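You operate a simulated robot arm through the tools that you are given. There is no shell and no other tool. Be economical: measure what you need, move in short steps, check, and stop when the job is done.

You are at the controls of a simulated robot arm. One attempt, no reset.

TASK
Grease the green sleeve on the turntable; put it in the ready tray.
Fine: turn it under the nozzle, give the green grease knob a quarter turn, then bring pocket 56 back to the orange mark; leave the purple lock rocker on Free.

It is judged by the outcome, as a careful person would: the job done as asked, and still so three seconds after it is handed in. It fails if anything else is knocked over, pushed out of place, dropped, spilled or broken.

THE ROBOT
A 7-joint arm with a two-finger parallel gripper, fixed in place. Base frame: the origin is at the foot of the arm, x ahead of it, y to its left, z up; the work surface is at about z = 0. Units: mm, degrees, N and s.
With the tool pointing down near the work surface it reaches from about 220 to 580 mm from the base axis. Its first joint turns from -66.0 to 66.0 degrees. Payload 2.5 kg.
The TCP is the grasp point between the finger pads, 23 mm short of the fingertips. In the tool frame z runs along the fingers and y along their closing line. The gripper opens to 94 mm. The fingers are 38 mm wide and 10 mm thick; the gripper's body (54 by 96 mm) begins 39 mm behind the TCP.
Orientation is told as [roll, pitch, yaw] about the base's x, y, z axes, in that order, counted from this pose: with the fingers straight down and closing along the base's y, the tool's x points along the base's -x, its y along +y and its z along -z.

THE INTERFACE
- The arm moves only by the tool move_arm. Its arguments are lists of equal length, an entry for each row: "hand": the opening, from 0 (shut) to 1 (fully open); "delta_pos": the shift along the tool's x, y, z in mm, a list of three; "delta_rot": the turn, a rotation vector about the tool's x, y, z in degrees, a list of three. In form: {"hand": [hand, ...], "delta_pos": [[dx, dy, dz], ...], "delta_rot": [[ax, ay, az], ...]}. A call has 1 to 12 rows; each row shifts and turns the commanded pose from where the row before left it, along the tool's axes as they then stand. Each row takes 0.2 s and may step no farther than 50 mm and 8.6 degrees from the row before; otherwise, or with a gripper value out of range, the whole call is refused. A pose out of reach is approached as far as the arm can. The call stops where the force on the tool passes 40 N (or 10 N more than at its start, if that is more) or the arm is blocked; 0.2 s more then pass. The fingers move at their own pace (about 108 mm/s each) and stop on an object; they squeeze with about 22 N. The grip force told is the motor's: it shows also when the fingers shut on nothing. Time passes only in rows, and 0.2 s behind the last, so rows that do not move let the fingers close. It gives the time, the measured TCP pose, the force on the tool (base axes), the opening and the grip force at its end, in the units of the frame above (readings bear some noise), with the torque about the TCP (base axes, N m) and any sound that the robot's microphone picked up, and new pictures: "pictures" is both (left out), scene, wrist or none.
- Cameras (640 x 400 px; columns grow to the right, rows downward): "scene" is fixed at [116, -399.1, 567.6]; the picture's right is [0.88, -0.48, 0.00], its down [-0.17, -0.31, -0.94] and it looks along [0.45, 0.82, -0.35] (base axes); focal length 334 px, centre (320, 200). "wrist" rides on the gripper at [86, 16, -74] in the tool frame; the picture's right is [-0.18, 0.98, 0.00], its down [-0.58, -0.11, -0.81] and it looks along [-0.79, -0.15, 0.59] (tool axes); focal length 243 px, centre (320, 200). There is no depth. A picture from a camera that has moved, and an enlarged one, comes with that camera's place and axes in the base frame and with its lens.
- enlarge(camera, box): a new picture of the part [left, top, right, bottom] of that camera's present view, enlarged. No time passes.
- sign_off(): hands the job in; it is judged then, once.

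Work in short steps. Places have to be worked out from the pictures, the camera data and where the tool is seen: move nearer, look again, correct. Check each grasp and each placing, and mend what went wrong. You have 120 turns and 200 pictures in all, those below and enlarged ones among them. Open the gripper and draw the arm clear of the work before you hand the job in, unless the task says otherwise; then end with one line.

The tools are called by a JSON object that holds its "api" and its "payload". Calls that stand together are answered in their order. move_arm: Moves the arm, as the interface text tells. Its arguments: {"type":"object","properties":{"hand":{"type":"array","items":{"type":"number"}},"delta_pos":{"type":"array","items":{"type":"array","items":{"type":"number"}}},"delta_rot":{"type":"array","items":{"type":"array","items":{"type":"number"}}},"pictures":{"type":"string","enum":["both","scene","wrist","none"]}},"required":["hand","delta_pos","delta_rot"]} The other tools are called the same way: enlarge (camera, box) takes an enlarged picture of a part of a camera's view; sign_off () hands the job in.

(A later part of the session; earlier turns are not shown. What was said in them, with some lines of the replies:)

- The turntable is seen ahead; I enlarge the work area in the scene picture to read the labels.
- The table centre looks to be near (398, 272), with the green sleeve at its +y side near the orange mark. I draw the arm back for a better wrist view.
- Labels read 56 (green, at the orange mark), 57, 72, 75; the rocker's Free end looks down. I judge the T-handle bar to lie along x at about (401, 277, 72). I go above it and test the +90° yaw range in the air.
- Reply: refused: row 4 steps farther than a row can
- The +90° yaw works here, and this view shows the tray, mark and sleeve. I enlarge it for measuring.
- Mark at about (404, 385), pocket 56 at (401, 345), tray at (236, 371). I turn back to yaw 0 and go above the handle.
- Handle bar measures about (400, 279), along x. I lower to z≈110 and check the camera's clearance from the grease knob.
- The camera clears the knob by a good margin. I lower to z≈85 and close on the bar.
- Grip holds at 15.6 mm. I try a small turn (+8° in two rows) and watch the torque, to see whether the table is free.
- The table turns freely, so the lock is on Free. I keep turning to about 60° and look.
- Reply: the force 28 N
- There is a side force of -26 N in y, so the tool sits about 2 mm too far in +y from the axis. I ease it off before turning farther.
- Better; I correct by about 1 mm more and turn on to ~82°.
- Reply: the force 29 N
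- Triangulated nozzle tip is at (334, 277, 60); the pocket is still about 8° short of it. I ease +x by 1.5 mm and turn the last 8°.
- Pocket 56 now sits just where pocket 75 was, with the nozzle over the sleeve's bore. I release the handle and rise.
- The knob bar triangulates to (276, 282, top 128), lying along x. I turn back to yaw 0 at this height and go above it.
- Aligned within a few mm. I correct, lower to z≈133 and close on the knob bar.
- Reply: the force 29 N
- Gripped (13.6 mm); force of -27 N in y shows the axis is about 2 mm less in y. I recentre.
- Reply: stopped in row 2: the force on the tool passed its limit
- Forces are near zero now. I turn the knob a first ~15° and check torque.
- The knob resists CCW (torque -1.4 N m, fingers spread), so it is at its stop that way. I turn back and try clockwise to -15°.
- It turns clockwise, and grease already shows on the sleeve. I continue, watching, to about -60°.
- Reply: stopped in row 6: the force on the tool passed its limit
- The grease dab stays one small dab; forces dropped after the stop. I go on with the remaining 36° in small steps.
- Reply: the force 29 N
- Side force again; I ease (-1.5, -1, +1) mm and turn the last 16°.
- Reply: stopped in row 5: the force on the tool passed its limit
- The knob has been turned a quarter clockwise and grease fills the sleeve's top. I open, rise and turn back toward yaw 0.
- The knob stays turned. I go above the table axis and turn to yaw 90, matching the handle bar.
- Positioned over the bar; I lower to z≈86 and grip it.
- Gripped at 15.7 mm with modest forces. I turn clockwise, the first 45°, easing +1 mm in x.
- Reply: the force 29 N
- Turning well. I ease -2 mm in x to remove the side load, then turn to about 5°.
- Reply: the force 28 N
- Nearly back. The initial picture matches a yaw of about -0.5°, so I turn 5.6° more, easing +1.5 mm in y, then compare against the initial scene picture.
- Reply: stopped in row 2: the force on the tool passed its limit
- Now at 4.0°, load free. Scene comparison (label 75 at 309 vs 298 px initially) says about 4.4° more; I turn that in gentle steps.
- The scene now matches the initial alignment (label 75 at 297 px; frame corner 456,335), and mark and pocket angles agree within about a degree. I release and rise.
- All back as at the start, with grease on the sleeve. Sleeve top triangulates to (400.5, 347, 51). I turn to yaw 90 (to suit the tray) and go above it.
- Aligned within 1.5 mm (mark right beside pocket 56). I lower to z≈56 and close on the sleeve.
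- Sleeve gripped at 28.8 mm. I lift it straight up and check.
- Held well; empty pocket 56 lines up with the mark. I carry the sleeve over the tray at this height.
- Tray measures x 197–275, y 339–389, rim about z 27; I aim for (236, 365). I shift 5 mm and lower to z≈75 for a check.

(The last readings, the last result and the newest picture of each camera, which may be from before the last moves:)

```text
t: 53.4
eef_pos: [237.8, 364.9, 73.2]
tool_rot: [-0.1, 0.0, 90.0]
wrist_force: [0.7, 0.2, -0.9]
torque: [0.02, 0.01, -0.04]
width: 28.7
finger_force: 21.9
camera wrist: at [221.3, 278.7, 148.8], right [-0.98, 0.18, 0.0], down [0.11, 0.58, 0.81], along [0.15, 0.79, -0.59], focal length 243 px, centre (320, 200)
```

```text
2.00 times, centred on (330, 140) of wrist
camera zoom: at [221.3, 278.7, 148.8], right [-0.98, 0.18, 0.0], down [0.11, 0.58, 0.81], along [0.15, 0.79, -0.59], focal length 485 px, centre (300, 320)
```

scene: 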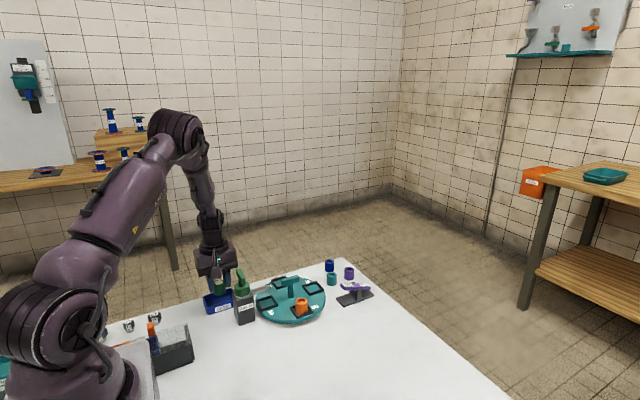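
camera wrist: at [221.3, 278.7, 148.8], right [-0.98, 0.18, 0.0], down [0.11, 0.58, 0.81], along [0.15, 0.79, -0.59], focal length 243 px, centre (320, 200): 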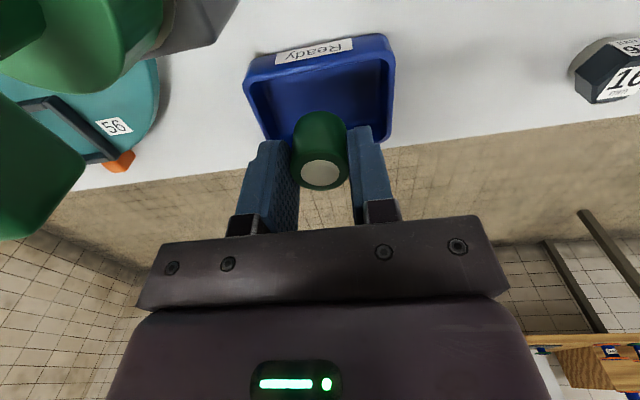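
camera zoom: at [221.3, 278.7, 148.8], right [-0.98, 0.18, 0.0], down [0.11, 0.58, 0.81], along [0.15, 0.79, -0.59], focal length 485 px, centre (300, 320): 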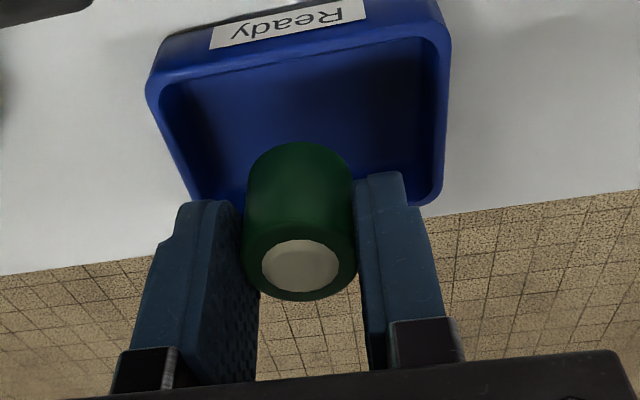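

Tray inner centre is about (234, 363). I shift 3 mm and lower to z≈51.

{"api": "move_arm", "payload": {"hand": [0, 0, 0, 0], "delta_pos": [[1.5, 3, 0], [0, 0, 12], [0, 0, 10], [0, 0, 0]], "delta_rot": [[0, 0, 0], [0, 0, 0], [0, 0, 0], [0, 0, 0]]}}

{"api": "enlarge", "payload": {"camera": "scene", "box": [190, 250, 270, 330]}}

```text
t: 54.4
eef_pos: [234.5, 365.9, 51.1]
tool_rot: [-0.1, 0.0, 89.9]
wrist_force: [0.0, -0.1, 0.3]
torque: [0.01, -0.02, 0.0]
width: 28.7
finger_force: 21.9
camera wrist: at [218.2, 278.8, 127.0], right [-0.98, 0.19, 0.0], down [0.11, 0.58, 0.81], along [0.15, 0.79, -0.59], focal length 243 px, centre (320, 200)
```

scene: 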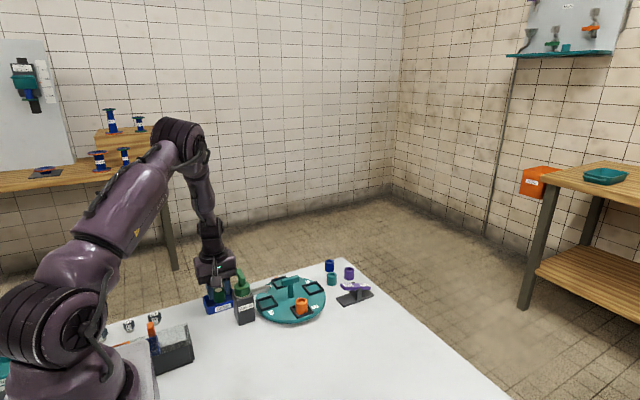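
wrist: 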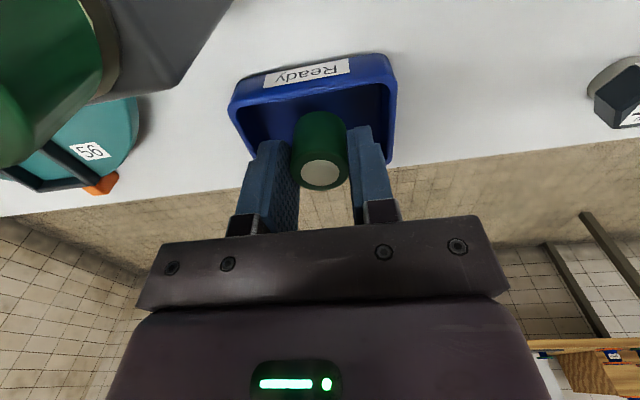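

```text
5.00 times, centred on (230, 290) of scene
camera zoom: at [116.0, -399.1, 567.6], right [0.88, -0.48, 0.0], down [-0.17, -0.31, -0.94], along [0.45, 0.82, -0.35], focal length 1669 px, centre (770, -250)
```

zoom: 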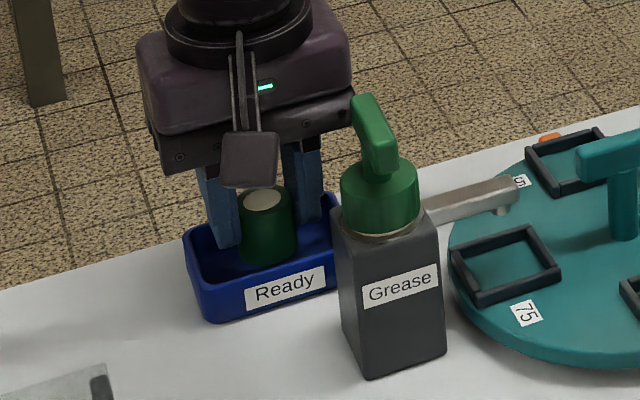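

Measured y is 366; I shift 2.5 mm toward the tray centre and lower in small steps until contact shows.

{"api": "move_arm", "payload": {"hand": [0, 0, 0], "delta_pos": [[2.5, 0, 2], [0, 0, 2], [0, 0, 0]], "delta_rot": [[0, 0, 0], [0, 0, 0], [0, 0, 0]], "pictures": "none"}}

{"api": "move_arm", "payload": {"hand": [0, 0], "delta_pos": [[0, 0, 1.5], [0, 0, 0]], "delta_rot": [[0, 0, 0], [0, 0, 0]], "pictures": "none"}}

{"api": "enlarge", "payload": {"camera": "scene", "box": [190, 250, 270, 330]}}

```text
t: 55.2
eef_pos: [235.2, 362.2, 46.4]
tool_rot: [0.0, 0.0, 89.9]
wrist_force: [0.2, 0.2, -1.1]
torque: [0.0, 0.01, 0.0]
width: 28.6
finger_force: 22.0
```

```text
t: 55.8
eef_pos: [234.7, 363.3, 44.9]
tool_rot: [-0.1, 0.1, 89.8]
wrist_force: [-0.6, 0.5, -0.5]
torque: [0.01, -0.01, 0.01]
width: 28.8
finger_force: 22.2
```

```text
5.00 times, centred on (230, 290) of scene
camera zoom: at [116.0, -399.1, 567.6], right [0.88, -0.48, 0.0], down [-0.17, -0.31, -0.94], along [0.45, 0.82, -0.35], focal length 1669 px, centre (770, -250)
```

zoom: 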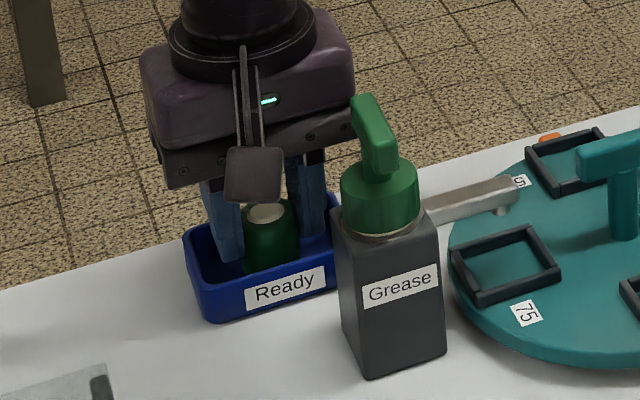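

No contact yet at z 44.9; I go down in 1.5 mm steps.

{"api": "move_arm", "payload": {"hand": [0, 0, 0], "delta_pos": [[0, 0, 1.5], [0, 0, 1.5], [0, 0, 0]], "delta_rot": [[0, 0, 0], [0, 0, 0], [0, 0, 0]], "pictures": "none"}}

```text
t: 56.6
eef_pos: [234.3, 362.4, 41.6]
tool_rot: [-0.1, 0.0, 89.9]
wrist_force: [0.2, 0.3, -1.0]
torque: [0.0, -0.02, 0.01]
width: 28.8
finger_force: 21.8
```

{"api": "move_arm", "payload": {"hand": [0, 0, 0], "delta_pos": [[0, 0, 1.5], [0, 0, 1], [0, 0, 0]], "delta_rot": [[0, 0, 0], [0, 0, 0], [0, 0, 0]], "pictures": "wrist"}}

{"api": "enlarge", "payload": {"camera": "scene", "box": [190, 250, 270, 330]}}

```text
t: 57.4
eef_pos: [234.2, 362.6, 40.0]
tool_rot: [-0.1, -0.1, 89.9]
wrist_force: [-3.0, -4.4, 15.1]
torque: [-0.14, 0.13, 0.03]
width: 28.6
finger_force: 22.2
camera wrist: at [218.8, 276.1, 115.9], right [-0.98, 0.18, 0.0], down [0.11, 0.58, 0.81], along [0.15, 0.79, -0.59], focal length 243 px, centre (320, 200)
```

wrist: 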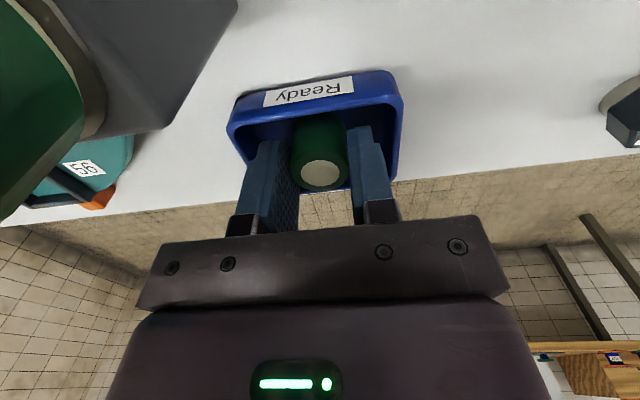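

```text
5.00 times, centred on (230, 290) of scene
camera zoom: at [116.0, -399.2, 567.5], right [0.88, -0.48, 0.0], down [-0.17, -0.31, -0.94], along [0.45, 0.82, -0.35], focal length 1669 px, centre (770, -250)
```

zoom: 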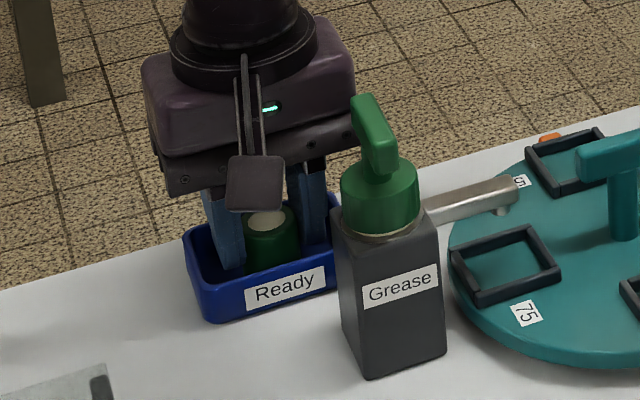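

Contact (15 N): the sleeve is on the tray floor. I open only to ~37 mm so that the fingers clear the walls, then rise.

{"api": "move_arm", "payload": {"hand": [0.33, 0.38, 0.38, 0.38, 0.38, 0.38, 0.38, 0.38], "delta_pos": [[0, 0, 0], [0, 0, 0], [0, 0, 0], [0, 0, -15], [0, 0, -25], [0, 0, -45], [0, 0, -45], [0, 0, 0]], "delta_rot": [[0, 0, 0], [0, 0, 0], [0, 0, 0], [0, 0, 0], [0, 0, 0], [0, 0, 0], [0, 0, 0], [0, 0, 0]]}}

{"api": "enlarge", "payload": {"camera": "scene", "box": [180, 250, 390, 330]}}

{"api": "enlarge", "payload": {"camera": "wrist", "box": [60, 0, 420, 120]}}

```text
t: 59.2
eef_pos: [234.4, 364.1, 168.9]
tool_rot: [-0.1, 0.0, 90.1]
wrist_force: [-0.7, 0.0, -0.1]
torque: [0.01, -0.01, 0.01]
width: 35.6
finger_force: 0.0
camera wrist: at [218.2, 277.2, 244.0], right [-0.98, 0.18, 0.0], down [0.11, 0.58, 0.81], along [0.15, 0.79, -0.59], focal length 243 px, centre (320, 200)
```

scene: 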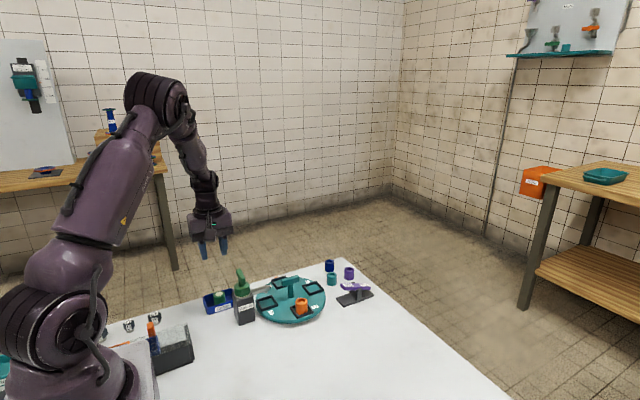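
wrist: 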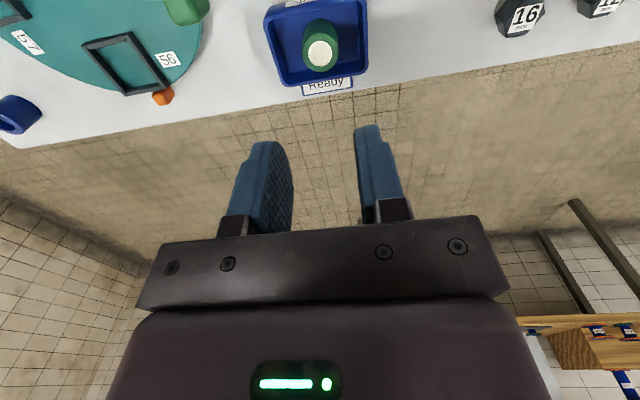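

```text
3.05 times, centred on (285, 290) of scene
camera zoom: at [116.0, -399.1, 567.6], right [0.88, -0.48, 0.0], down [-0.17, -0.31, -0.94], along [0.45, 0.82, -0.35], focal length 1017 px, centre (427, -74)
```

zoom: 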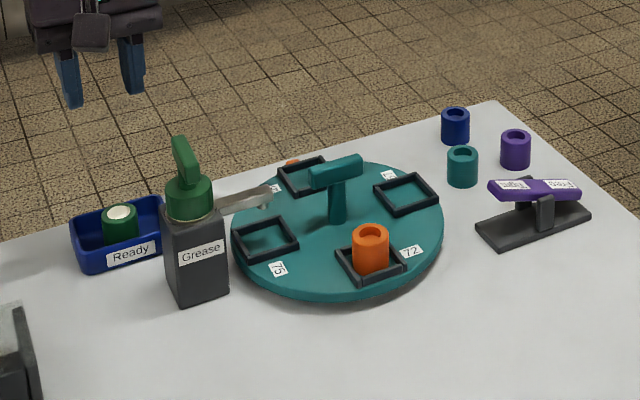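

```text
1.78 times, centred on (240, 60) of wrist
camera zoom: at [218.2, 277.2, 244.0], right [-0.98, 0.18, 0.0], down [0.11, 0.58, 0.81], along [0.15, 0.79, -0.59], focal length 431 px, centre (462, 449)
```

zoom: 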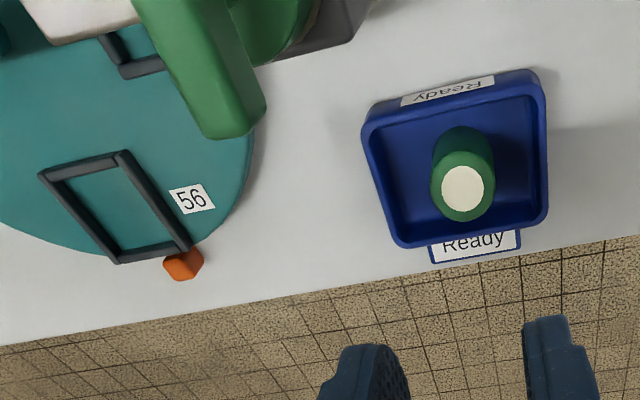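

The greased sleeve stands upright in the Ready tray, pocket 56 is at the mark, the rocker is still Free-end down and nothing else moved. I open the gripper and draw the arm well up.

{"api": "move_arm", "payload": {"hand": [0.6, 1, 1, 1, 1], "delta_pos": [[0, 0, -45], [0, 0, -45], [0, 0, -45], [0, 0, -40], [0, 0, 0]], "delta_rot": [[0, 0, 0], [0, 0, 0], [0, 0, 0], [0, 0, 0], [0, 0, 0]]}}

{"api": "enlarge", "payload": {"camera": "scene", "box": [180, 250, 390, 330]}}

```text
t: 60.4
eef_pos: [235.1, 362.5, 347.2]
tool_rot: [0.0, 0.0, 90.0]
wrist_force: [-0.2, 0.1, -0.7]
torque: [-0.03, 0.02, 0.01]
width: 94.0
finger_force: 0.0
camera wrist: at [219.4, 275.9, 423.0], right [-0.98, 0.18, 0.0], down [0.11, 0.58, 0.81], along [0.15, 0.79, -0.59], focal length 243 px, centre (320, 200)
```

scene: 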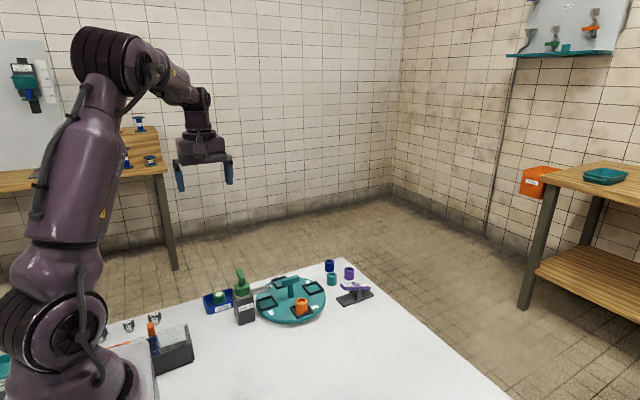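
wrist: 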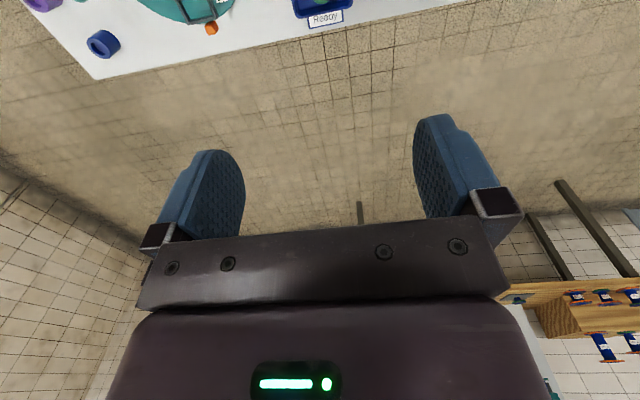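

```text
3.05 times, centred on (285, 290) of scene
camera zoom: at [116.0, -399.1, 567.6], right [0.88, -0.48, 0.0], down [-0.17, -0.31, -0.94], along [0.45, 0.82, -0.35], focal length 1017 px, centre (427, -74)
```

zoom: 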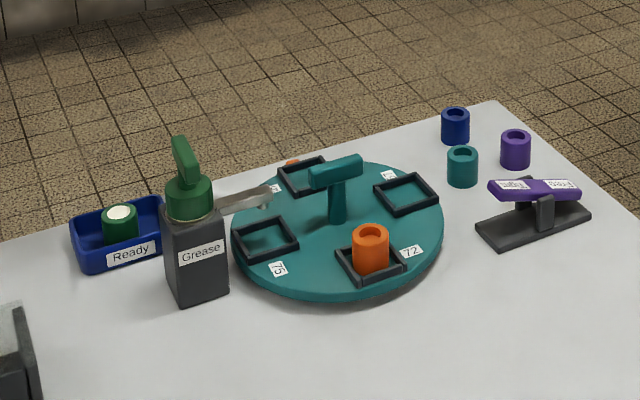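

Everything is in place and the arm is clear, so I hand the job in.

{"api": "sign_off", "payload": {}}

```text
The job is handed in.
```

The green sleeve is greased and standing upright in the Ready tray; the knob had a quarter turn clockwise, pocket 56 is back at the orange mark, and the purple rocker was left on Free.
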